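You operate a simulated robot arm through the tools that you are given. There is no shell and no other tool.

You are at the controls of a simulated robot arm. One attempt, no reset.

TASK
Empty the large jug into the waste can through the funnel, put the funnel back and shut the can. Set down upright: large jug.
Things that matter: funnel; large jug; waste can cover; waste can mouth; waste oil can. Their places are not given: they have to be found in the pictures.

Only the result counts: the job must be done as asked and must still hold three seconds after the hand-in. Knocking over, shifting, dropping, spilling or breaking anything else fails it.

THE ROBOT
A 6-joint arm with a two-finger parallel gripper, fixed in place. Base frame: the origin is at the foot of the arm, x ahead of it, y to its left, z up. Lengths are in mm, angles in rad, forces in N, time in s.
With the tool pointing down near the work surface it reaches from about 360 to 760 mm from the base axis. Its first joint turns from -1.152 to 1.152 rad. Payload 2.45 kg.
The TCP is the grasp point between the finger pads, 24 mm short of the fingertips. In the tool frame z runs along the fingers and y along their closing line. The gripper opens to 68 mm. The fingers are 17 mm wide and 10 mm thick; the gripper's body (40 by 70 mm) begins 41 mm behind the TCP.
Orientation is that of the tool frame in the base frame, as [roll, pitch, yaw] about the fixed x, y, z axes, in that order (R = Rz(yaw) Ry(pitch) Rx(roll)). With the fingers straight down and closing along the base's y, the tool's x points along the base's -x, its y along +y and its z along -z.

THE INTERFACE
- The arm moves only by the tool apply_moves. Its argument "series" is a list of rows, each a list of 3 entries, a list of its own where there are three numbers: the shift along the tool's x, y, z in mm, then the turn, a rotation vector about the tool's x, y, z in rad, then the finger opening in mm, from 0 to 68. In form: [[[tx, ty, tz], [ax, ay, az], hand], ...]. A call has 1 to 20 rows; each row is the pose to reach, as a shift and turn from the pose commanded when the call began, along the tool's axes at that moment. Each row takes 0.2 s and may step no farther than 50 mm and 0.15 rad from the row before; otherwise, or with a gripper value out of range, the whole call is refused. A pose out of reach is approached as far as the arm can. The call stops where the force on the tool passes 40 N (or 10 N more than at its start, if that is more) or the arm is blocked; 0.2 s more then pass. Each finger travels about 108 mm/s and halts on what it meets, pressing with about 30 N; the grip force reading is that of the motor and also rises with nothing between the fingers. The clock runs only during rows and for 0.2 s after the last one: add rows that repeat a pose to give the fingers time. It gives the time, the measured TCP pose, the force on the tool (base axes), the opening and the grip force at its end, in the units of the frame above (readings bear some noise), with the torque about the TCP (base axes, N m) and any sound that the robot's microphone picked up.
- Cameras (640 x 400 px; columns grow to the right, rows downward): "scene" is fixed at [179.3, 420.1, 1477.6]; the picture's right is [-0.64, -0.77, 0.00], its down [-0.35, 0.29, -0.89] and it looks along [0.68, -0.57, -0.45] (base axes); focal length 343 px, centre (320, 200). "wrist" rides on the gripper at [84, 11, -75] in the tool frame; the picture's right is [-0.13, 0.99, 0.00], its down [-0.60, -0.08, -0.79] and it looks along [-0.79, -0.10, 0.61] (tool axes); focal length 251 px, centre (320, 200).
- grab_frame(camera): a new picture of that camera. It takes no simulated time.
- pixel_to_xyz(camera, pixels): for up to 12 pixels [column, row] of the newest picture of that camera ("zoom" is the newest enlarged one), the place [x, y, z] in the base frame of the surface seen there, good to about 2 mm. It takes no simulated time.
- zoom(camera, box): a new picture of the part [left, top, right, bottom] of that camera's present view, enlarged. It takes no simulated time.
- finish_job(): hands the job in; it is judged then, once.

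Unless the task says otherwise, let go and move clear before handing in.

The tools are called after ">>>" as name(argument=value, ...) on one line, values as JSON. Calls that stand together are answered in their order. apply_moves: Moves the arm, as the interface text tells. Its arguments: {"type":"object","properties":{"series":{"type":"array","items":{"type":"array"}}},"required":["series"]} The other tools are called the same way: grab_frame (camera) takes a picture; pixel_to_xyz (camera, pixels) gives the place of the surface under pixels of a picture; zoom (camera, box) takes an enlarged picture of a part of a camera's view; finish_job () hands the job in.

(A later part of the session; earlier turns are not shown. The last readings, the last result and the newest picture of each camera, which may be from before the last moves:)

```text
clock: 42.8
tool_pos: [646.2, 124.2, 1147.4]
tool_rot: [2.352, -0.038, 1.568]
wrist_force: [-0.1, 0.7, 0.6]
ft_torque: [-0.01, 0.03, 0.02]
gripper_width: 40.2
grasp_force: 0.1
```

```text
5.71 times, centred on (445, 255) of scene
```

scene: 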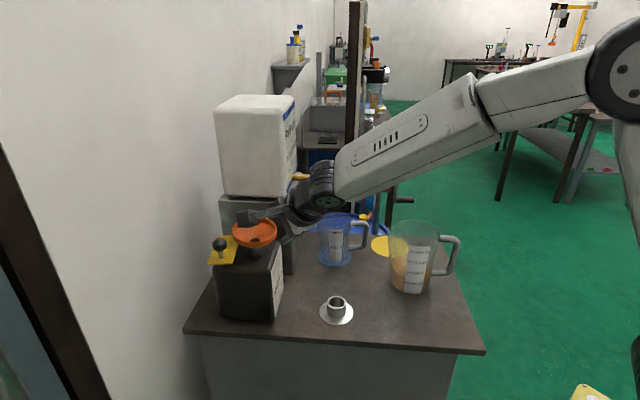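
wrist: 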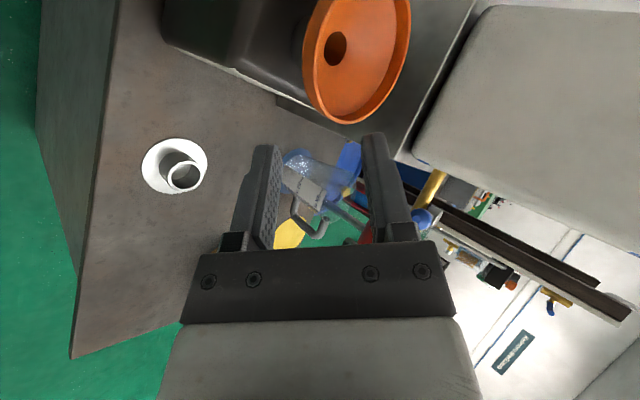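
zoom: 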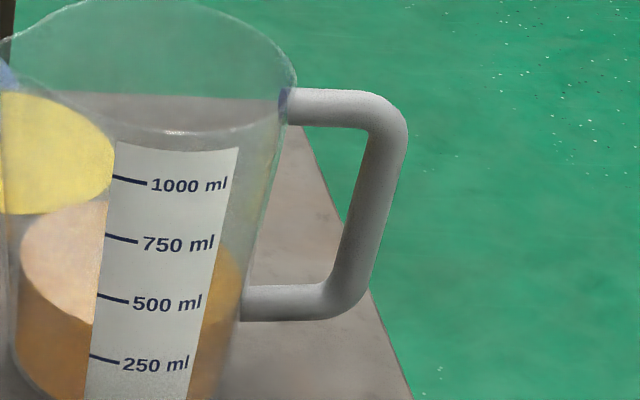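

The arm looks like a classic 6-axis with a spherical wrist 177 mm behind the TCP, so I plan a horizontal side grasp of the jug's handle just under its upper arm. Then the pour is just a roll about the tool axis. I'll measure the handle precisely in this zoom.

>>> pixel_to_xyz(camera="zoom", pixels=[[310, 107], [340, 107], [340, 92], [340, 122], [385, 150], [372, 150], [400, 150], [375, 200], [360, 250], [345, 285], [300, 303], [265, 303]])

>>> zoom(camera="scene", box=[370, 205, 470, 305])

```text
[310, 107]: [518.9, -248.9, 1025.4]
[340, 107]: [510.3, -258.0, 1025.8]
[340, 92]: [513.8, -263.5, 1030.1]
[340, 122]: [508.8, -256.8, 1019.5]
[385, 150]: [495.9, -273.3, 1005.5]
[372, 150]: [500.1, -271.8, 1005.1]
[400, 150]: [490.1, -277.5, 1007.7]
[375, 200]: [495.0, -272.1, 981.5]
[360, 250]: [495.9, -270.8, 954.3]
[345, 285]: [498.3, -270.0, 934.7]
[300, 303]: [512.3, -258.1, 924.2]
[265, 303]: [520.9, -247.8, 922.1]
```

```text
4.00 times, centred on (420, 255) of scene
```

zoom: 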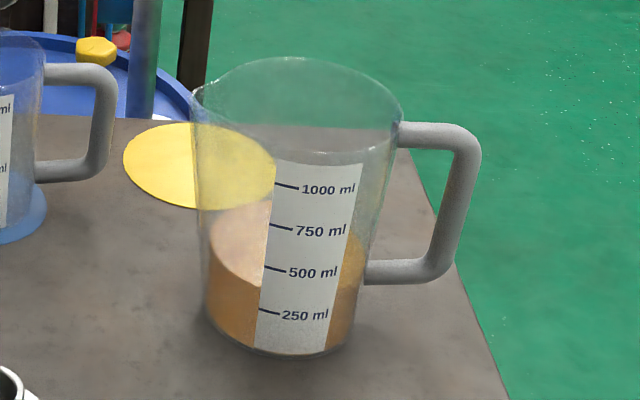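

The handle bar axis is near (498.7,-278.8), with the upper arm centre at z≈1021. Next I'll measure the jug body from its opaque label, plus the oil level.

>>> pixel_to_xyz(camera="zoom", pixels=[[285, 170], [320, 175], [355, 172], [270, 250], [305, 255], [342, 250], [260, 335], [290, 345], [325, 345], [230, 300], [225, 230], [245, 255]])

>>> pixel_to_xyz(camera="zoom", pixels=[[200, 95], [290, 60], [400, 105], [395, 135], [240, 140], [300, 155], [345, 155], [215, 335], [250, 352], [345, 335], [340, 275], [348, 240]])

```text
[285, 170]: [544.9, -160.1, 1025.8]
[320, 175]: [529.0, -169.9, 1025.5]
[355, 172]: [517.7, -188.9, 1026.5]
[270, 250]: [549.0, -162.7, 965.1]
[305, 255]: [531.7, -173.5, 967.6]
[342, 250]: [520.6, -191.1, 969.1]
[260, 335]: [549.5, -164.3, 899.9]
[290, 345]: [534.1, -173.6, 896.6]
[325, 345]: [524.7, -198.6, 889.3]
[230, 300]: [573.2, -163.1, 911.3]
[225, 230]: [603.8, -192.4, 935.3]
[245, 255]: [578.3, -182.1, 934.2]
```

```text
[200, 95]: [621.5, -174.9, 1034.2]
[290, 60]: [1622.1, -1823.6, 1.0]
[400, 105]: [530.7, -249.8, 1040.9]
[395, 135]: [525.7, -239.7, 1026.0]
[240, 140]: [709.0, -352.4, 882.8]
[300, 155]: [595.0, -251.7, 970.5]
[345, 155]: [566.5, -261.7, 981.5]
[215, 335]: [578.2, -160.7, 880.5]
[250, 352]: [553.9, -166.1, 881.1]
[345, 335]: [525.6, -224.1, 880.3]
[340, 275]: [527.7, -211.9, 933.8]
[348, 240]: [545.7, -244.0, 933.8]
```

The jug axis is about (562,-200), rim radius about 59, rim z≈1041 and oil surface z≈934. I'll back away from the funnel and turn the tool to horizontal, pointing at azimuth -40° with the camera up, near (520,-170,1120).

>>> apply_moves(series=[[[-21, -9.4, -21.7], [0, 0, 0], 40], [[-42, -18.8, -43.4], [0, 0, 0], 40], [[-63, -28.2, -65.1], [0, 0, 0], 40], [[-79.6, -33.3, -66.1], [-0.0836, 0.0045, 0.1181], 40], [[-96.1, -38.3, -67.1], [-0.1672, 0.009, 0.2362], 40], [[-112.7, -43.4, -68.1], [-0.2508, 0.0135, 0.3543], 40], [[-129.3, -48.4, -69.1], [-0.3344, 0.018, 0.4724], 40], [[-145.9, -53.5, -70.1], [-0.418, 0.0225, 0.5905], 40], [[-162.4, -58.6, -71.1], [-0.5016, 0.027, 0.7086], 40], [[-179, -63.6, -72.1], [-0.5852, 0.0315, 0.8267], 40]])

>>> grab_frame(camera="scene")

```text
clock: 45.0
tool_pos: [550.1, -53.8, 1146.9]
tool_rot: [1.91, -0.76, 1.135]
wrist_force: [-1.4, -0.1, 0.3]
ft_torque: [0.02, -0.02, -0.03]
gripper_width: 40.1
grasp_force: 0.0
out of reach, approached as far as the arm can: row 5, 6
```

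```text
taken
```

scene: 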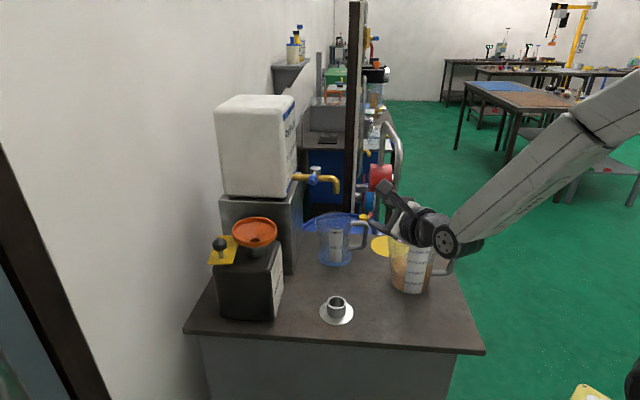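

Half the turn is done, at (550,-54,1147). Continuing the remaining rotation to the horizontal orientation.

>>> apply_moves(series=[[[-14.9, 9.3, 0], [-0.0836, 0.0045, 0.1181], 40], [[-29.7, 18.7, 0], [-0.1672, 0.009, 0.2362], 40], [[-44.6, 28, 0], [-0.2508, 0.0135, 0.3543], 40], [[-59.5, 37.4, 0], [-0.3344, 0.018, 0.4724], 40], [[-74.4, 46.7, 0], [-0.418, 0.0225, 0.5905], 40], [[-89.2, 56.1, 0], [-0.5016, 0.027, 0.7086], 40], [[-104.1, 65.4, 0], [-0.5852, 0.0315, 0.8267], 40], [[-104.1, 65.4, 0], [-0.5852, 0.0315, 0.8267], 40]])

>>> grab_frame(camera="scene")

>>> grab_frame(camera="wrist")

```text
clock: 46.8
tool_pos: [520.6, -171.0, 1120.6]
tool_rot: [-0.32, -1.565, 2.751]
wrist_force: [-0.4, -0.4, 0.7]
ft_torque: [0.02, -0.02, -0.04]
gripper_width: 39.9
grasp_force: 0.1
```

```text
taken
```

scene: 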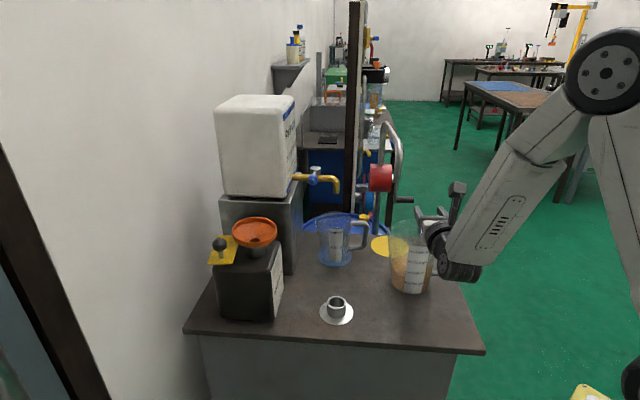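

```text
taken
```

wrist: 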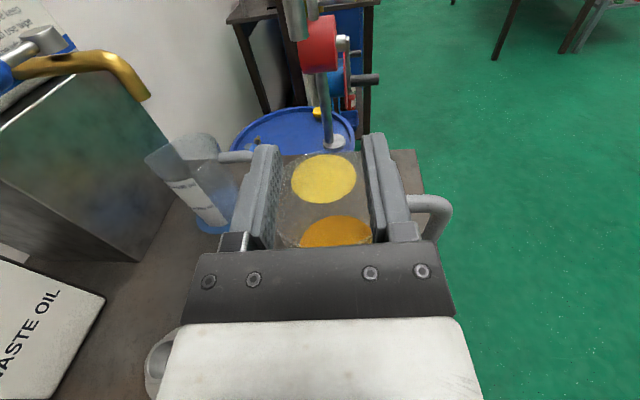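

The tool is horizontal at azimuth -40.7°, camera up, above the jug. I'll zoom the wrist view on the jug and handle for a second measurement.

>>> zoom(camera="wrist", box=[230, 130, 480, 280])

>>> pixel_to_xyz(camera="wrist", pixels=[[420, 203], [440, 205], [448, 220], [445, 235], [430, 198], [412, 200], [330, 180], [335, 235], [330, 155], [285, 160], [375, 170], [300, 240]])

```text
2.56 times, centred on (355, 205) of wrist
```

zoom: 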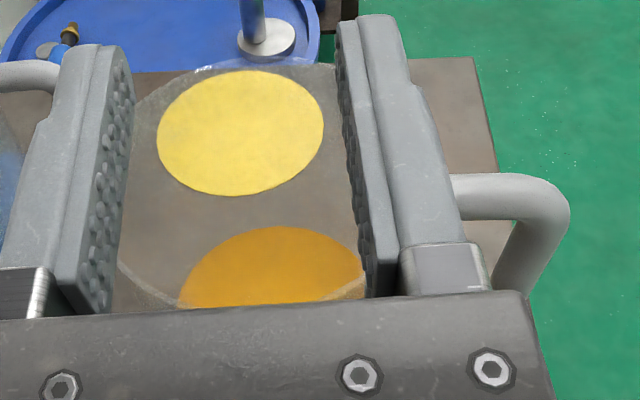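

```text
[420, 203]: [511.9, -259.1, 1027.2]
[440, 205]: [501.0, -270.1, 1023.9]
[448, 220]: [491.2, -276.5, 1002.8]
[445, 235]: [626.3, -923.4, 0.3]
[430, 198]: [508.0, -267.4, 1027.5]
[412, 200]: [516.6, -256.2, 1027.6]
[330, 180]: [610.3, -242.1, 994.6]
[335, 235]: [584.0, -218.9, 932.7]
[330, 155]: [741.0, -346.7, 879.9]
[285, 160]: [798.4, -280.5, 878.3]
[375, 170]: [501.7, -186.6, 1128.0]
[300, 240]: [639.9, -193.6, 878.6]
```

The upper arm of the handle has its top at z≈1028, so its underside is about 1013. I'll move laterally to be in line with the handle bar, then descend to z=1000 at 50 mm standoff.

>>> apply_moves(series=[[[0, 32, 1], [0, 0, 0], 40], [[0, 64, 2], [0, 0, 0], 40], [[0, 96, 3.7], [0, 0, 0], 40], [[-40, 96, 3.7], [0, 0, 0], 40], [[-80, 96, 3.7], [0, 0, 0], 40], [[-80, 96, 3.7], [0, 0, 0], 40]])

>>> grab_frame(camera="wrist")

>>> grab_frame(camera="scene")

```text
clock: 48.2
tool_pos: [494.5, -245.4, 1070.2]
tool_rot: [1.668, -1.481, 0.738]
wrist_force: [-0.2, -1.2, -0.3]
ft_torque: [0.0, -0.01, -0.01]
gripper_width: 40.2
grasp_force: 0.1
out of reach, approached as far as the arm can: row 1, 2, 3, 4, 5, 6
```

```text
taken
```

wrist: 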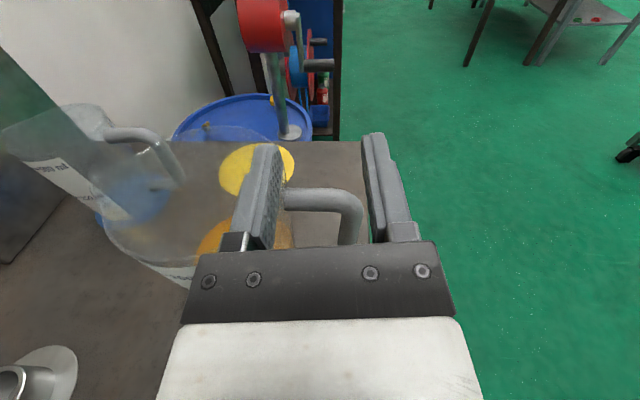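

```text
taken
```

scene: 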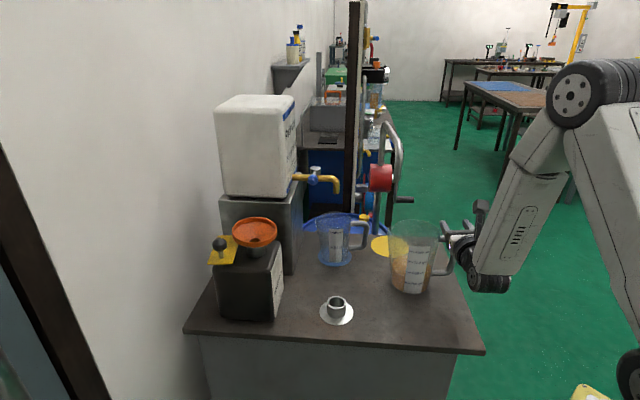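

The arm is at its inner fold limit here: it stopped at (494.5,-245.4,1070) with the tool slightly off. A lower wrist gives more room, so I'll route outside the handle first, fix the orientation, then descend and come in from the side.

>>> apply_moves(series=[[[-3.1, 36, 11], [0.015, 0.006, 0.045], 40], [[-6.2, 71.8, 22], [0.029, 0.011, 0.0885], 40], [[-6.2, 71.8, 22], [0.029, 0.011, 0.0885], 40]])

>>> grab_frame(camera="wrist")

>>> zoom(camera="scene", box=[380, 180, 540, 310])

```text
clock: 49.0
tool_pos: [491.1, -293.6, 1081.7]
tool_rot: [1.662, -1.473, 0.735]
wrist_force: [0.1, -0.4, 0.8]
ft_torque: [0.0, 0.02, 0.05]
gripper_width: 40.1
grasp_force: 0.1
out of reach, approached as far as the arm can: row 1, 2, 3
```

```text
taken
```

wrist: 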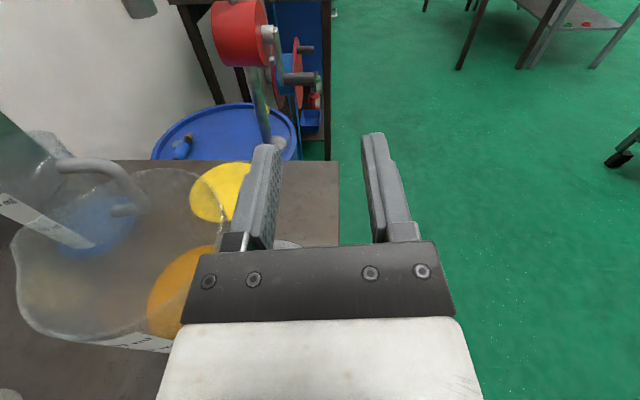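

```text
3.08 times, centred on (460, 245) of scene
```

zoom: 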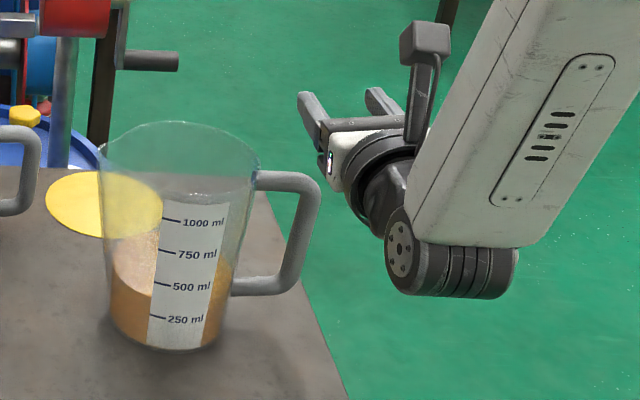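

The fold isn't the problem; the last joint is evidently at its ±180° stop with the camera up. I'll raise a bit and roll the tool back by -π about its axis to camera-down, which puts that joint mid-range.

>>> apply_moves(series=[[[15, 0, 0], [0, 0, -0.1428], 40], [[30, 0, 0], [0, 0, -0.2856], 40], [[45, 0, 0], [0, 0, -0.4284], 40], [[60, 0, 0], [0, 0, -0.5712], 40], [[60, 0, 0], [0, 0, -0.714], 40], [[60, 0, 0], [0, 0, -0.8568], 40], [[60, 0, 0], [0, 0, -0.9996], 40], [[60, 0, 0], [0, 0, -1.1424], 40], [[60, 0, 0], [0, 0, -1.2852], 40], [[60, 0, 0], [0, 0, -1.428], 40], [[60, 0, 0], [0, 0, -1.5708], 40]])

>>> grab_frame(camera="scene")

```text
clock: 51.4
tool_pos: [493.8, -288.6, 1144.0]
tool_rot: [1.578, 0.101, 0.828]
wrist_force: [0.0, 0.4, 0.4]
ft_torque: [0.0, 0.03, 0.0]
gripper_width: 39.9
grasp_force: 0.0
```

```text
taken
```

scene: 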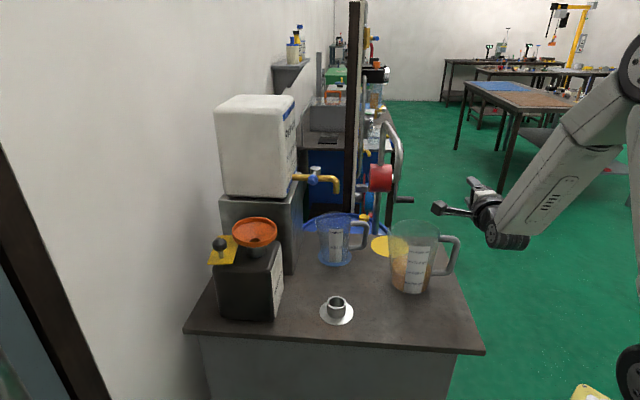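

That worked with no reach flags. I'll complete the roll to camera-down with azimuth -40° while moving outside the handle.

>>> apply_moves(series=[[[-3.5, -4.8, -0.5], [-0.0042, 0.0027, -0.147], 40], [[-7, -9.6, -1.1], [-0.0084, 0.0054, -0.294], 40], [[-10.5, -14.3, -1.6], [-0.0126, 0.0081, -0.441], 40], [[-14, -19.1, -2.2], [-0.0168, 0.0108, -0.588], 40], [[-17.5, -23.9, -2.7], [-0.021, 0.0135, -0.735], 40], [[-21, -28.7, -3.3], [-0.0252, 0.0162, -0.882], 40], [[-24.5, -33.5, -3.8], [-0.0294, 0.0189, -1.029], 40], [[-28, -38.2, -4.4], [-0.0336, 0.0216, -1.176], 40], [[-31.5, -43, -4.9], [-0.0378, 0.0243, -1.323], 40], [[-35, -47.8, -5.5], [-0.042, 0.027, -1.47], 40], [[-35, -47.8, -5.5], [-0.042, 0.027, -1.47], 40]])

>>> grab_frame(camera="scene")

>>> grab_frame(camera="wrist")

```text
clock: 53.8
tool_pos: [463.3, -313.2, 1099.3]
tool_rot: [2.462, 1.57, 1.765]
wrist_force: [0.3, 1.0, -0.6]
ft_torque: [0.02, 0.02, -0.01]
gripper_width: 40.1
grasp_force: 0.0
```

```text
taken
```

scene: 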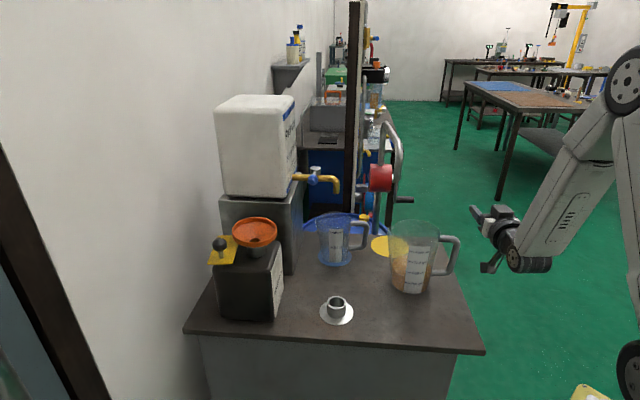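

```text
taken
```

wrist: 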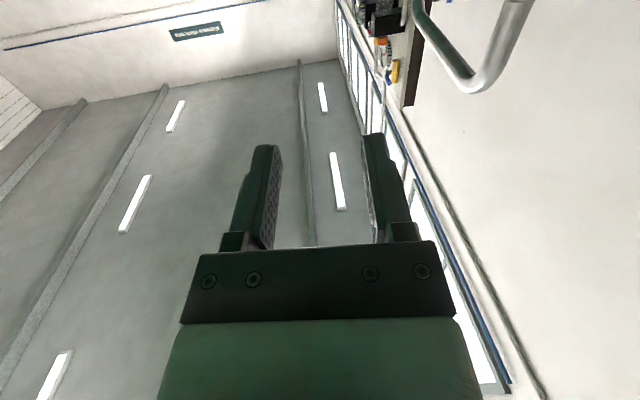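

The tool is now horizontal, azimuth -40°, with the camera hanging below, at (463,-313,1099). I'll check where the table edge is, since the camera will hang low.

>>> pixel_to_xyz(camera="scene", pixels=[[470, 325], [465, 312], [458, 298], [450, 280], [475, 335], [445, 268], [380, 236], [480, 345], [490, 266], [488, 238], [495, 212], [478, 212]])

>>> zoom(camera="scene", box=[400, 190, 560, 320])

```text
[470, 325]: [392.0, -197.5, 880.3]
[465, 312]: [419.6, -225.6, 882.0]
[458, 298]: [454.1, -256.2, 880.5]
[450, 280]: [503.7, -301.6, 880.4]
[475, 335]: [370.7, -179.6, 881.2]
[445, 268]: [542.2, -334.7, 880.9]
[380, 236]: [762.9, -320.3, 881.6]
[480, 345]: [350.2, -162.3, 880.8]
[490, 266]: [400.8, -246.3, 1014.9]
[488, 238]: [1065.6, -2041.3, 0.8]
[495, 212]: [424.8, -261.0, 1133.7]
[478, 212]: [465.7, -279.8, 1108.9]
```

```text
3.08 times, centred on (480, 255) of scene
```

zoom: 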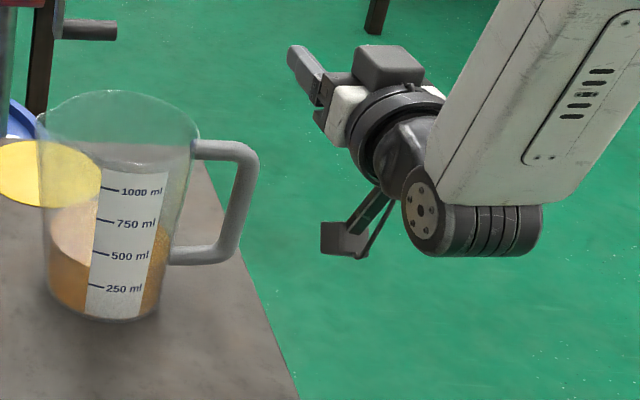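

The table edge runs parallel to the tool, about 12 mm outside the handle bar, so the camera will just clear the table at TCP z≈1001. I'm descending outside the handle and then backing off to a 38 mm standoff.

>>> apply_moves(series=[[[33, 0, 0], [0, 0, 0], 40], [[66, 0, 0], [0, 0, 0], 40], [[98, 0, 0], [0, 0, 0], 40], [[98, 0, -17], [0, 0, 0], 40], [[98, 0, -33], [0, 0, 0], 40], [[98, 0, -33], [0, 0, 0], 40]])

>>> zoom(camera="scene", box=[400, 200, 540, 320])

```text
clock: 55.2
tool_pos: [440.0, -293.1, 1001.3]
tool_rot: [1.937, 1.566, 1.235]
wrist_force: [0.0, 0.1, 0.4]
ft_torque: [0.0, 0.0, 0.02]
gripper_width: 39.8
grasp_force: 0.0
```

```text
3.33 times, centred on (470, 260) of scene
```

zoom: 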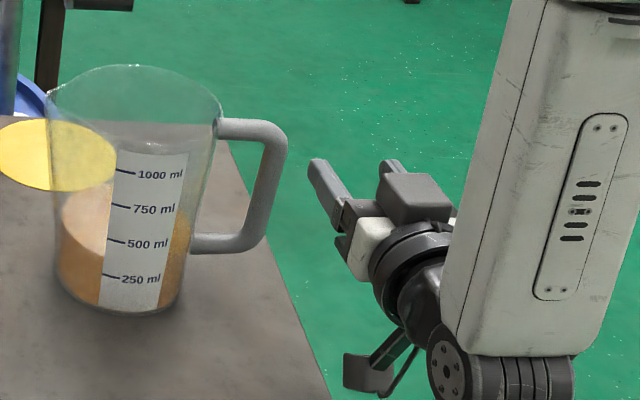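

Reached (440,-293,1001) cleanly. I'm backing off 4 mm more and sliding sideways to line up with the handle bar.

>>> apply_moves(series=[[[0, 0, -4], [0, 0, 0], 40], [[0, 16, -4], [0, 0, 0], 40], [[0, 32, -4], [0, 0, 0], 40], [[0, 48.7, -4], [0, 0, 0], 40], [[0, 48.7, -4], [0, 0, 0], 40]])

>>> zoom(camera="scene", box=[400, 210, 520, 310])

>>> grab_frame(camera="wrist")

```text
clock: 56.4
tool_pos: [466.3, -250.3, 1002.0]
tool_rot: [1.971, 1.567, 1.272]
wrist_force: [-0.1, 0.2, -0.1]
ft_torque: [0.0, -0.04, -0.02]
gripper_width: 40.1
grasp_force: 0.0
```

```text
4.00 times, centred on (460, 260) of scene
```

zoom: 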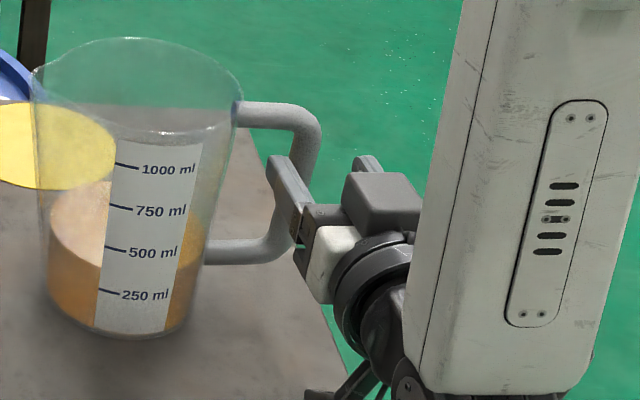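

```text
taken
```

wrist: 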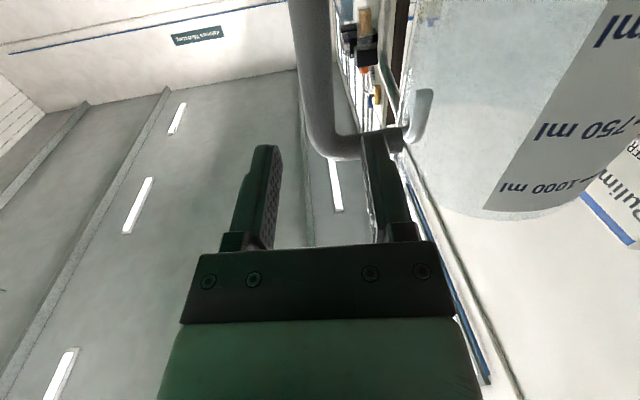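

The wrist view shows the handle bar (column ~313) almost centred between the fingers. I'll measure the bar and arm from here.

>>> pixel_to_xyz(camera="wrist", pixels=[[310, 40], [313, 80], [318, 110], [330, 140], [345, 145], [300, 60], [325, 60], [303, 100], [328, 100], [335, 155], [320, 145], [350, 150]])

>>> zoom(camera="wrist", box=[230, 0, 430, 200])

```text
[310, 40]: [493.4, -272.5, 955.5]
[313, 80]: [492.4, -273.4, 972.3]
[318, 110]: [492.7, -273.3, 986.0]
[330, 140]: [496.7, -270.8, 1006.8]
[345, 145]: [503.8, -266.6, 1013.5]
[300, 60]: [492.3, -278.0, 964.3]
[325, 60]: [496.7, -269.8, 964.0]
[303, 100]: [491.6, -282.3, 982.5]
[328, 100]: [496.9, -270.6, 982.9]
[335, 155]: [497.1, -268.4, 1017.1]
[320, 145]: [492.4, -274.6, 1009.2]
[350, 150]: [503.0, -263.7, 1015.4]
```

```text
2.00 times, centred on (330, 100) of wrist
```

zoom: 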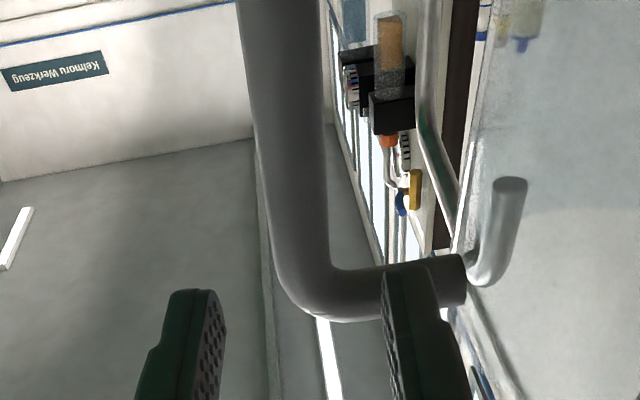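

The bar axis is at (498,-279), 42.7 mm ahead and 1.5 mm to the outer side. I'm advancing to bring the bar between the pads.

>>> apply_moves(series=[[[0, -1.5, 11], [0, 0, 0], 40], [[0, -1.5, 22], [0, 0, 0], 40], [[0, -1.5, 33], [0, 0, 0], 40], [[0, -1.5, 42.7], [0, 0, 0], 40], [[0, -1.5, 42.7], [0, 0, 0], 40]])

>>> zoom(camera="scene", box=[400, 210, 500, 310])

>>> zoom(camera="wrist", box=[200, 50, 440, 250])

```text
clock: 57.6
tool_pos: [498.2, -280.9, 1002.7]
tool_rot: [2.066, 1.566, 1.366]
wrist_force: [-0.1, 0.7, -0.1]
ft_torque: [-0.02, 0.0, 0.03]
gripper_width: 39.9
grasp_force: 0.0
```

```text
4.00 times, centred on (450, 260) of scene
```

zoom: 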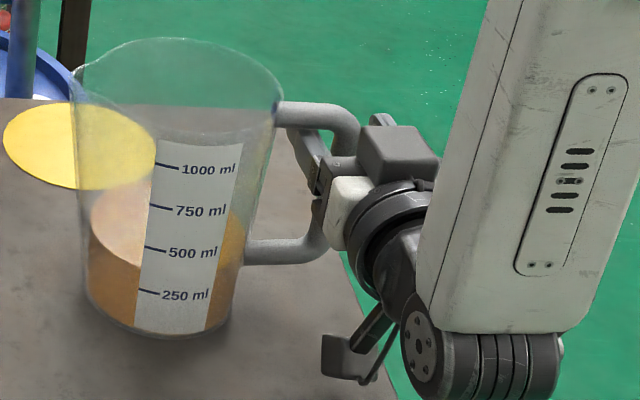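

```text
2.00 times, centred on (320, 150) of wrist
```

zoom: 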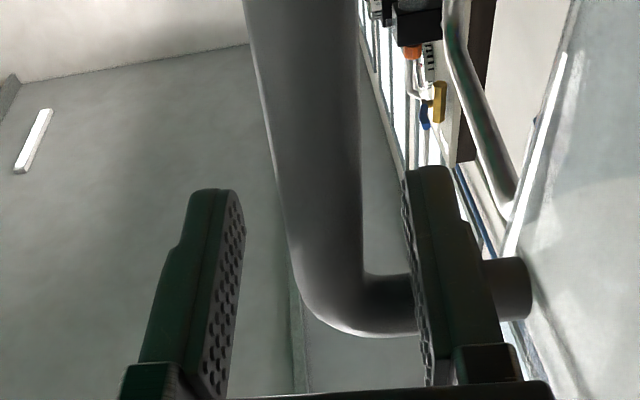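

The bar is centred between the pads, under the upper arm of the handle. Closing the gripper.

>>> apply_moves(series=[[[0, 0, 0], [0, 0, 0], 24], [[0, 0, 0], [0, 0, 0], 18]])

>>> apply_moves(series=[[[0, 0, 0], [0, 0, 0], 8], [[0, 0, 0], [0, 0, 0], 0], [[0, 0, 0], [0, 0, 0], 0]])

>>> zoom(camera="scene", box=[370, 205, 490, 305])

```text
clock: 58.2
tool_pos: [497.7, -279.8, 1001.6]
tool_rot: [2.084, 1.569, 1.386]
wrist_force: [0.1, -0.2, -0.2]
ft_torque: [-0.01, -0.03, 0.07]
gripper_width: 18.1
grasp_force: 0.2
```

```text
clock: 59.0
tool_pos: [498.7, -280.7, 1002.4]
tool_rot: [2.045, 1.569, 1.346]
wrist_force: [-0.9, 0.4, -0.4]
ft_torque: [-0.01, 0.01, 0.03]
gripper_width: 15.6
grasp_force: 30.0
```

```text
4.00 times, centred on (430, 255) of scene
```

zoom: 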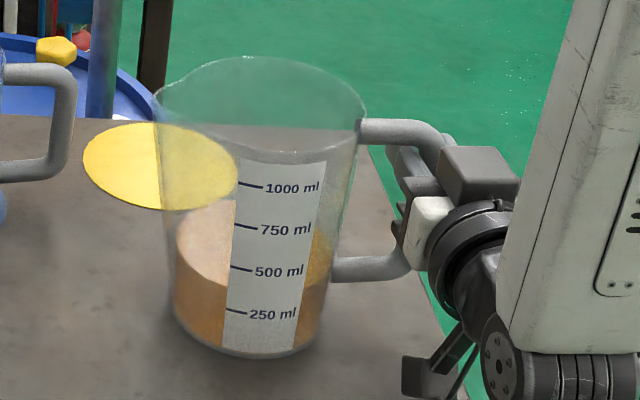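

Bar gripped at 15.6 mm with 30 N and no side load. I'm lifting a few mm to feel the weight and see if it sags.

>>> apply_moves(series=[[[-2, 0, 0], [0, 0, 0], 0], [[-4, 0, 0], [0, 0, 0], 0], [[-6, 0, 0], [0, 0, 0], 0], [[-6, 0, 0], [0, 0, 0], 0]])

>>> zoom(camera="scene", box=[370, 205, 490, 305])

```text
clock: 60.0
tool_pos: [499.0, -280.4, 1008.3]
tool_rot: [2.096, 1.568, 1.396]
wrist_force: [0.2, -0.8, -1.5]
ft_torque: [-0.07, 0.01, 0.0]
gripper_width: 15.7
grasp_force: 30.0
```

```text
4.00 times, centred on (430, 255) of scene
```

zoom: 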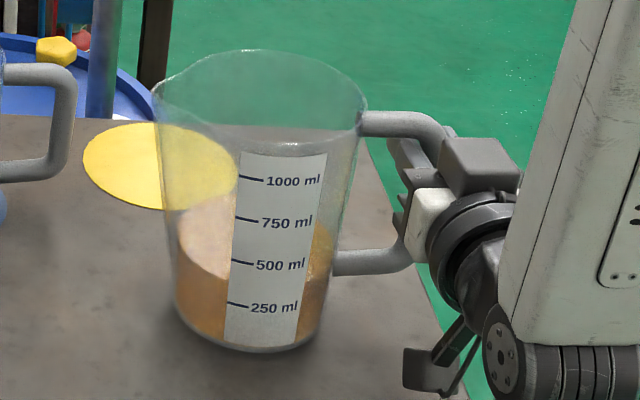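

The jug rose with little load showing (-1.5 N). Lifting further to confirm it's off the table and staying level.

>>> apply_moves(series=[[[-8, 0, 0], [0, 0, 0], 0], [[-16, 0, 0], [0, 0, 0], 0], [[-25, 0, 0], [0, 0, 0], 0], [[-25, 0, 0], [0, 0, 0], 0]])

>>> zoom(camera="scene", box=[370, 195, 490, 305])

```text
clock: 61.0
tool_pos: [499.1, -280.1, 1030.6]
tool_rot: [2.215, 1.566, 1.519]
wrist_force: [-0.4, 0.0, -1.5]
ft_torque: [-0.06, 0.07, 0.0]
gripper_width: 15.7
grasp_force: 30.1
```

```text
3.64 times, centred on (430, 250) of scene
```

zoom: 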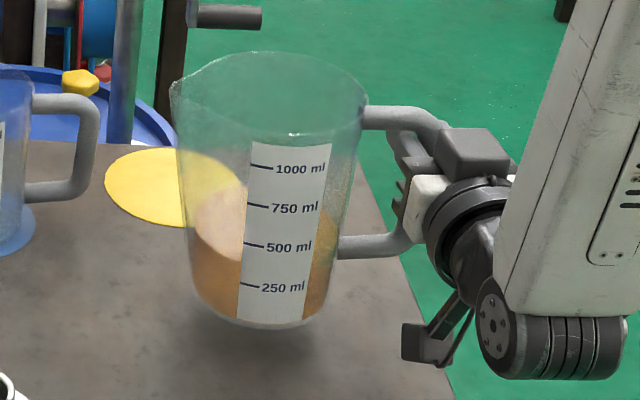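

The jug hangs upright, with no sag and the oil level. I'll lift it smoothly to about z=1240.

>>> apply_moves(series=[[[-8, 0, 0], [0, 0, 0], 0], [[-24, 0, 0], [0, 0, 0], 0], [[-48, 0, 0], [0, 0, 0], 0], [[-76, 0, 0], [0, 0, 0], 0], [[-104, 0, 0], [0, 0, 0], 0], [[-132, 0, 0], [0, 0, 0], 0], [[-160, 0, 0], [0, 0, 0], 0], [[-185, 0, 0], [0, 0, 0], 0], [[-200, 0, 0], [0, 0, 0], 0], [[-208, 0, 0], [0, 0, 0], 0], [[-208, 0, 0], [0, 0, 0], 0]])

>>> grab_frame(camera="scene")

```text
clock: 63.4
tool_pos: [499.3, -281.8, 1239.7]
tool_rot: [2.085, 1.568, 1.386]
wrist_force: [0.1, -0.1, -1.3]
ft_torque: [-0.08, 0.1, -0.03]
gripper_width: 15.6
grasp_force: 30.1
```

```text
taken
```

scene: 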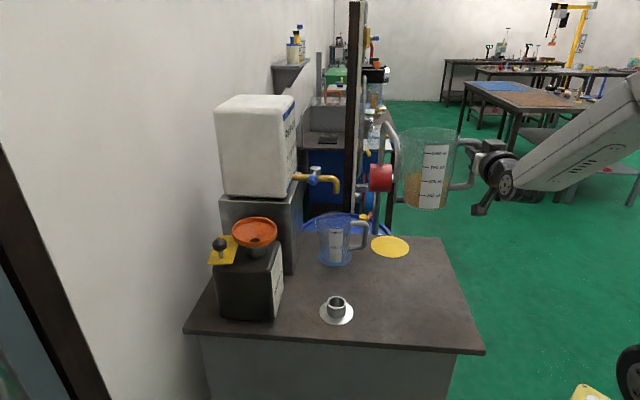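

The jug is up at z≈1240 and still upright. I'll zoom to measure the lip position relative to the gripper.

>>> zoom(camera="scene", box=[380, 110, 500, 220])

```text
3.64 times, centred on (440, 165) of scene
```

zoom: 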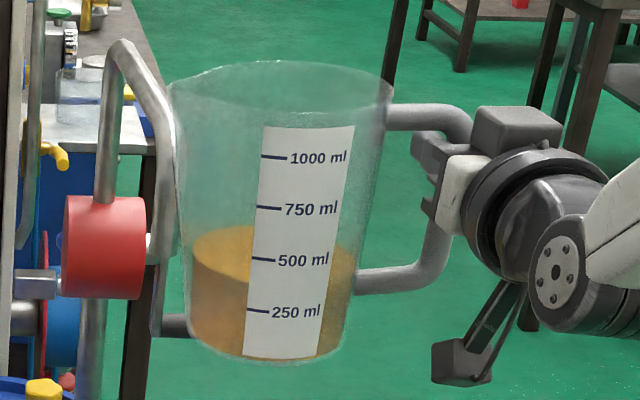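

>>> pixel_to_xyz(camera="zoom", pixels=[[172, 85], [170, 92], [176, 90], [390, 90], [280, 62], [270, 115], [200, 240], [240, 235], [215, 300], [250, 358], [345, 260], [350, 130]])

```text
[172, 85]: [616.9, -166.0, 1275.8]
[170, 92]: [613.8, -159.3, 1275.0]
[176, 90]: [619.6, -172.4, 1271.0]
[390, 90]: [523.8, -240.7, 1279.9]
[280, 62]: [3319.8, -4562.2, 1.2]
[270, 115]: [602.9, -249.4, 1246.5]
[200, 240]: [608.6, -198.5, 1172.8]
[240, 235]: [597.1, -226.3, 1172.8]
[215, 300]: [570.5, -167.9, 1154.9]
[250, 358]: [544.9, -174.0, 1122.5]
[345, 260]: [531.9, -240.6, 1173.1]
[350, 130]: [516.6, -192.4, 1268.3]
```

The lip tip is about 166 mm along the pour direction and 36 mm above the grip; oil surface is about 52 mm above the jug base, so pouring should begin near 65° tilt. I'll carry the jug to a retracted spot in front of the can, then tilt it to about 50° there first.

>>> apply_moves(series=[[[-0.2, 7.5, -2.7], [0, 0, 0], 0], [[-0.6, 22.6, -8], [0, 0, 0], 0], [[-1.1, 45.3, -16], [0, 0, 0], 0], [[-1.8, 71.7, -25.4], [0, 0, 0], 0], [[-2.4, 98.1, -34.8], [0, 0, 0], 0], [[-3.1, 124.5, -44.1], [0, 0, 0], 0], [[-3.7, 150.9, -53.5], [0, 0, 0], 0], [[-4.3, 173.5, -61.5], [0, 0, 0], 0], [[-4.8, 192.4, -68.2], [0, 0, 0], 0], [[-5.1, 205.6, -72.9], [0, 0, 0], 0], [[-5.3, 214.1, -75.9], [0, 0, 0], 0], [[-5.3, 214.1, -75.9], [0, 0, 0], 0]])

>>> grab_frame(camera="scene")

```text
clock: 66.0
tool_pos: [577.1, -69.4, 1246.3]
tool_rot: [2.024, 1.568, 1.325]
wrist_force: [0.5, 0.4, -0.8]
ft_torque: [-0.06, 0.07, 0.02]
gripper_width: 15.6
grasp_force: 29.6
```

```text
taken
```

scene: 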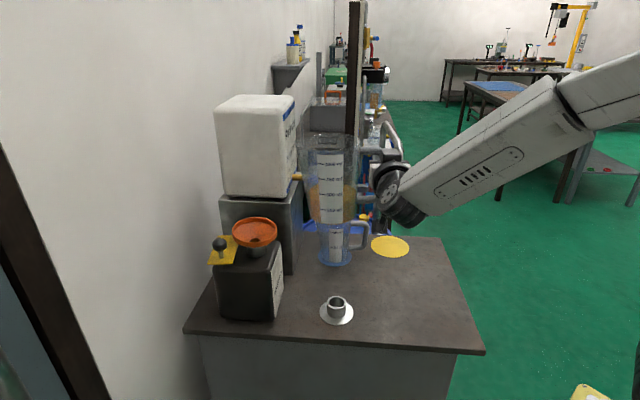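

The jug is positioned back from the can. I'm tilting it slowly to about 45° (roll about the tool axis).

>>> apply_moves(series=[[[0, 0, 0], [0, 0, -0.03], 0], [[0, 0, 0], [0, 0, -0.08], 0], [[0, 0, 0], [0, 0, -0.15], 0], [[0, 0, 0], [0, 0, -0.22], 0], [[0, 0, 0], [0, 0, -0.29], 0], [[0, 0, 0], [0, 0, -0.36], 0], [[0, 0, 0], [0, 0, -0.43], 0], [[0, 0, 0], [0, 0, -0.5], 0], [[0, 0, 0], [0, 0, -0.57], 0], [[0, 0, 0], [0, 0, -0.64], 0], [[0, 0, 0], [0, 0, -0.7], 0], [[0, 0, 0], [0, 0, -0.75], 0], [[0, 0, 0], [0, 0, -0.785], 0], [[0, 0, 0], [0, 0, -0.785], 0]])

>>> grab_frame(camera="scene")

>>> zoom(camera="scene", box=[220, 110, 440, 280])

```text
clock: 69.0
tool_pos: [576.9, -68.7, 1247.1]
tool_rot: [-1.573, 0.789, -2.272]
wrist_force: [-0.5, -0.6, -1.2]
ft_torque: [0.0, 0.03, 0.0]
gripper_width: 15.8
grasp_force: 30.3
```

```text
taken
```

scene: 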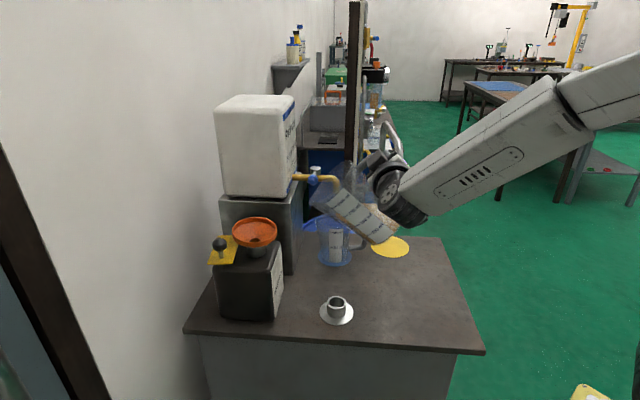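

```text
2.35 times, centred on (330, 195) of scene
```

zoom: 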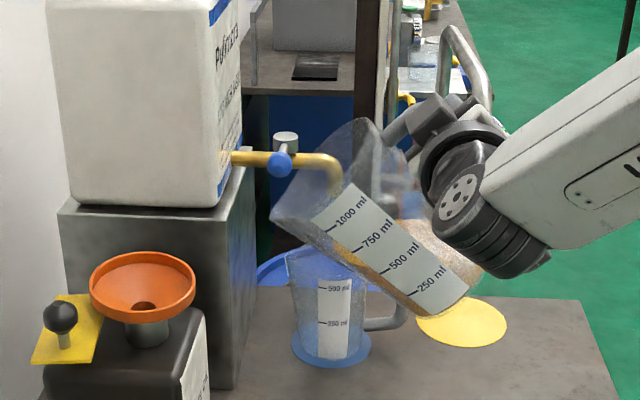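

The jug is tilted 45°, with the lip towards the can and the oil still inside. I'll measure the lip tip and oil front.

>>> zoom(camera="scene", box=[290, 150, 410, 250])

```text
4.00 times, centred on (350, 200) of scene
```

zoom: 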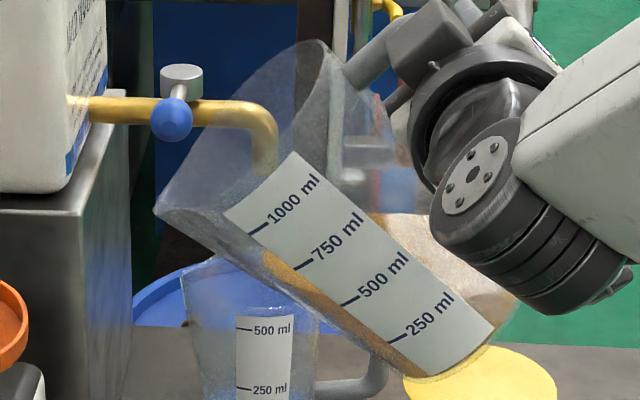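

>>> pixel_to_xyz(camera="zoom", pixels=[[158, 207], [162, 210], [166, 205], [170, 195], [265, 258], [300, 290], [330, 45], [415, 370], [490, 325], [440, 380], [230, 215], [290, 160]])

```text
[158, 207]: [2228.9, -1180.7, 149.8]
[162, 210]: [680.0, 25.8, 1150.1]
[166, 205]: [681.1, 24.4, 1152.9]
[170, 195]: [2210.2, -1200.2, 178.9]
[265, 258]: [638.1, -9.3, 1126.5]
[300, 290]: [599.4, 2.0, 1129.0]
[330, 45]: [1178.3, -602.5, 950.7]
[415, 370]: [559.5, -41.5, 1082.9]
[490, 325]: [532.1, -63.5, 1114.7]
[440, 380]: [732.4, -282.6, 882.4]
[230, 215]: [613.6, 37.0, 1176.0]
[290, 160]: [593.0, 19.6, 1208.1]
```

The lip tip is at about (680,25,1151), roughly 17 mm off towards the tool direction from my model. I'll move in so the lip sits over the funnel, 12 mm short of its centre, at the current height.

>>> apply_moves(series=[[[-4.3, 4.3, -0.8], [0, 0, 0], 0], [[-11.3, 11.3, -2], [0, 0, 0], 0], [[-21.2, 21.2, -3.7], [0, 0, 0], 0], [[-33.9, 33.9, -6], [0, 0, 0], 0], [[-46.7, 46.7, -8.2], [0, 0, 0], 0], [[-57.9, 57.9, -10.2], [0, 0, 0], 0], [[-67.2, 67.2, -11.9], [0, 0, 0], 0], [[-72.8, 72.8, -12.9], [0, 0, 0], 0], [[-75.9, 75.9, -13.4], [0, 0, 0], 0], [[-75.9, 75.9, -13.4], [0, 0, 0], 0]])

>>> grab_frame(camera="scene")

>>> zoom(camera="scene", box=[210, 150, 370, 280])

```text
clock: 71.2
tool_pos: [636.5, 20.3, 1247.3]
tool_rot: [-1.576, 0.788, -2.271]
wrist_force: [0.3, 0.0, -0.7]
ft_torque: [-0.02, 0.02, 0.02]
gripper_width: 15.6
grasp_force: 30.2
```

```text
taken
```

scene: 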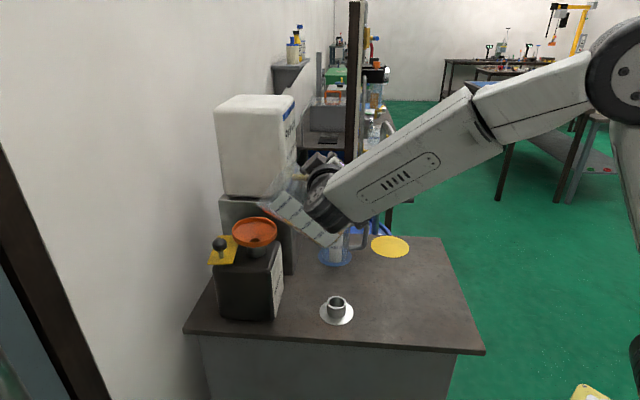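

```text
3.08 times, centred on (290, 215) of scene
```

zoom: 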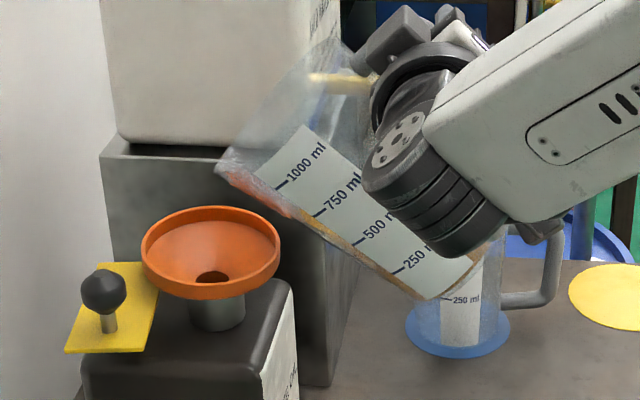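

The lip is now near the funnel at zoom (222,168). I'll measure its actual position over the funnel.

>>> zoom(camera="scene", box=[230, 170, 320, 250])

```text
5.00 times, centred on (275, 210) of scene
```

zoom: 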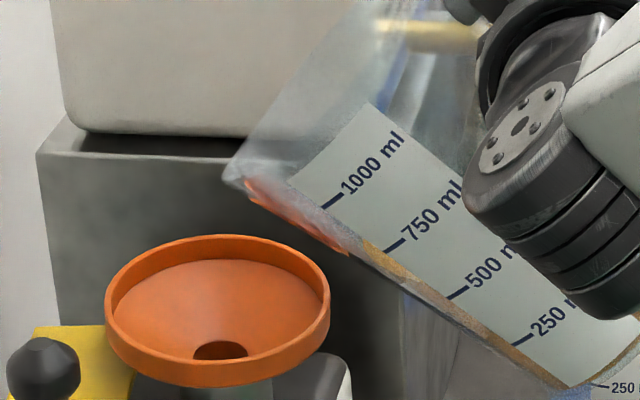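

>>> pixel_to_xyz(camera="zoom", pixels=[[226, 172], [230, 176], [235, 172], [245, 185], [232, 165], [300, 220], [250, 180], [270, 205], [370, 245], [320, 235], [106, 300], [328, 290]])

```text
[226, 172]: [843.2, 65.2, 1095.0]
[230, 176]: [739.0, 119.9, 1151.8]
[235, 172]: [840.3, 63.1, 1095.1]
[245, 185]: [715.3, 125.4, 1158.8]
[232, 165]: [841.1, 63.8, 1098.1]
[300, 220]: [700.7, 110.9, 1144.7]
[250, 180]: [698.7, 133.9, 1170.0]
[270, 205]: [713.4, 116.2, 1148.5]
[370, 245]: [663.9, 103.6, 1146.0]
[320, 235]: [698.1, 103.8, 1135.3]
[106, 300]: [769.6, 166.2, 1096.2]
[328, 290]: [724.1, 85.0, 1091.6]
```

The lip tip is at (739,120,1152), about 9 mm short of the funnel centre, which is what I wanted. I'm tilting on to 60° while holding the lip there and lowering it to about z=1126.

>>> apply_moves(series=[[[-5.1, 1.1, 0.5], [0, 0, -0.0436], 0], [[-9.9, 2.5, 1], [0, 0, -0.0873], 0], [[-14.2, 5.2, 1.5], [0, 0, -0.1309], 0], [[-18.5, 8, 2], [0, 0, -0.1745], 0], [[-22.3, 11.6, 2], [0, 0, -0.2182], 0], [[-26.3, 15.4, 2], [0, 0, -0.2618], 0], [[-26.3, 15.4, 2], [0, 0, -0.2618], 0]])

>>> zoom(camera="scene", box=[220, 160, 340, 260])

```text
clock: 72.8
tool_pos: [655.9, 43.1, 1254.7]
tool_rot: [-1.571, 0.528, -2.272]
wrist_force: [-0.2, -0.5, -0.7]
ft_torque: [0.02, -0.03, -0.03]
gripper_width: 15.6
grasp_force: 30.2
```

```text
4.00 times, centred on (280, 210) of scene
```

zoom: 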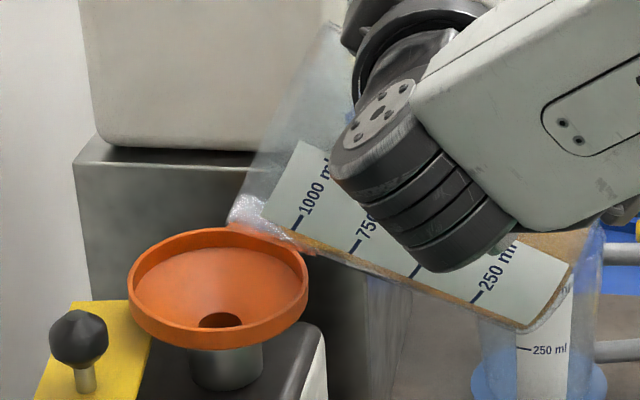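

The lip is above the funnel and the oil front is nearing the lip. I'm tilting to 65° slowly and then looking for flow.

>>> apply_moves(series=[[[-3, 0.5, 0], [0, 0, -0.0218], 0], [[-6.1, 1, 0], [0, 0, -0.0436], 0], [[-9.2, 1.5, 0], [0, 0, -0.0655], 0], [[-12.3, 2, 0], [0, 0, -0.0873], 0], [[-12.3, 2, 0], [0, 0, -0.0873], 0]])

>>> zoom(camera="scene", box=[220, 160, 340, 260])

```text
clock: 74.0
tool_pos: [664.5, 52.5, 1259.1]
tool_rot: [-1.573, 0.441, -2.27]
wrist_force: [0.2, 0.9, -1.5]
ft_torque: [0.0, 0.0, 0.0]
gripper_width: 15.6
grasp_force: 29.5
```

```text
4.00 times, centred on (280, 210) of scene
```

zoom: 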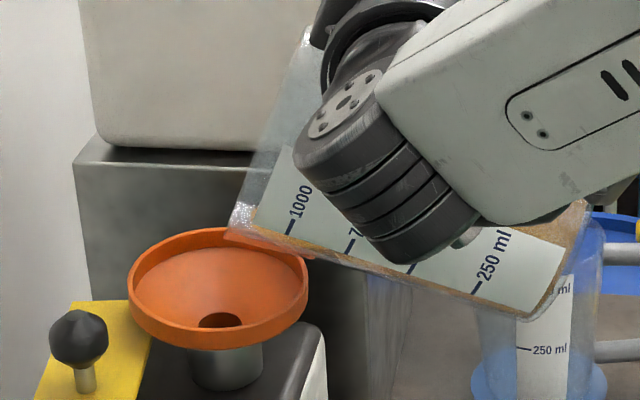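

No flow yet at 65°. Continuing in small steps to 70°.

>>> apply_moves(series=[[[-3.4, 0.1, 0], [0, 0, -0.0218], 0], [[-6.7, 0.2, 0], [0, 0, -0.0436], 0], [[-6.7, 0.2, 0], [0, 0, -0.0436], 0]])

>>> zoom(camera="scene", box=[220, 170, 300, 250])

```text
clock: 74.8
tool_pos: [668.2, 57.5, 1262.1]
tool_rot: [-1.572, 0.396, -2.27]
wrist_force: [-1.0, -0.4, -1.7]
ft_torque: [0.01, 0.02, -0.01]
gripper_width: 15.7
grasp_force: 29.9
```

```text
5.00 times, centred on (260, 210) of scene
```

zoom: 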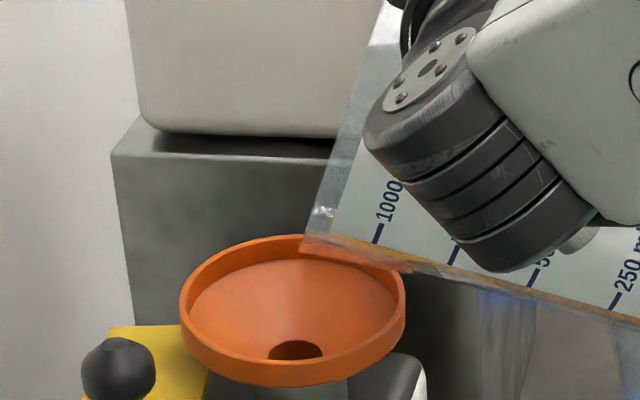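

The oil front is right at the lip now (zoom 305,240). I'm going to 70° in tiny steps and holding.

>>> apply_moves(series=[[[-2.2, 0, 0], [0, 0, -0.0145], 0], [[-4.5, 0, 0], [0, 0, -0.029], 0], [[-6.7, 0, 0], [0, 0, -0.0436], 0], [[-6.7, 0, 0], [0, 0, -0.0436], 0], [[-6.7, 0, 0], [0, 0, -0.0436], 0]])

>>> zoom(camera="scene", box=[220, 170, 300, 250])

```text
clock: 76.0
tool_pos: [672.3, 61.2, 1265.8]
tool_rot: [-1.573, 0.353, -2.271]
wrist_force: [0.6, 1.6, -1.5]
ft_torque: [-0.01, -0.01, 0.01]
gripper_width: 15.7
grasp_force: 30.4
```

```text
5.00 times, centred on (260, 210) of scene
```

zoom: 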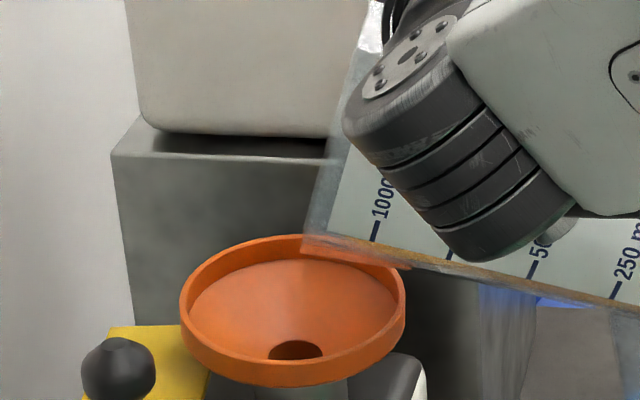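

Still no stream at 70°. On to 75°.

>>> apply_moves(series=[[[-2.3, 0.1, 0], [0, 0, -0.0145], 0], [[-4.6, 0.2, 0], [0, 0, -0.029], 0], [[-6.9, 0.3, 0], [0, 0, -0.0436], 0], [[-6.9, 0.3, 0], [0, 0, -0.0436], 0]])

>>> zoom(camera="scene", box=[220, 170, 300, 250])

```text
clock: 77.0
tool_pos: [677.5, 67.6, 1267.1]
tool_rot: [-1.573, 0.309, -2.269]
wrist_force: [-0.5, 0.0, -0.4]
ft_torque: [0.0, 0.0, 0.02]
gripper_width: 15.6
grasp_force: 29.8
```

```text
5.00 times, centred on (260, 210) of scene
```

zoom: 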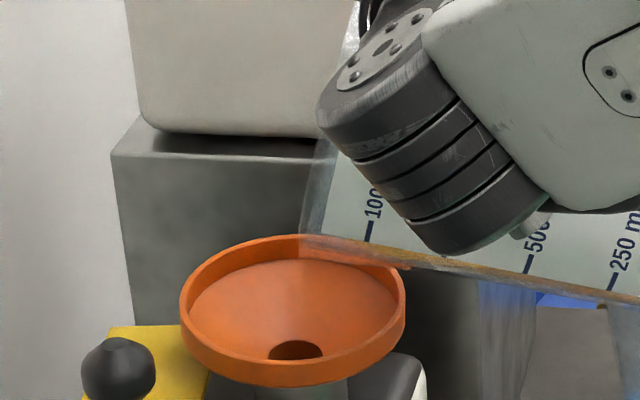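

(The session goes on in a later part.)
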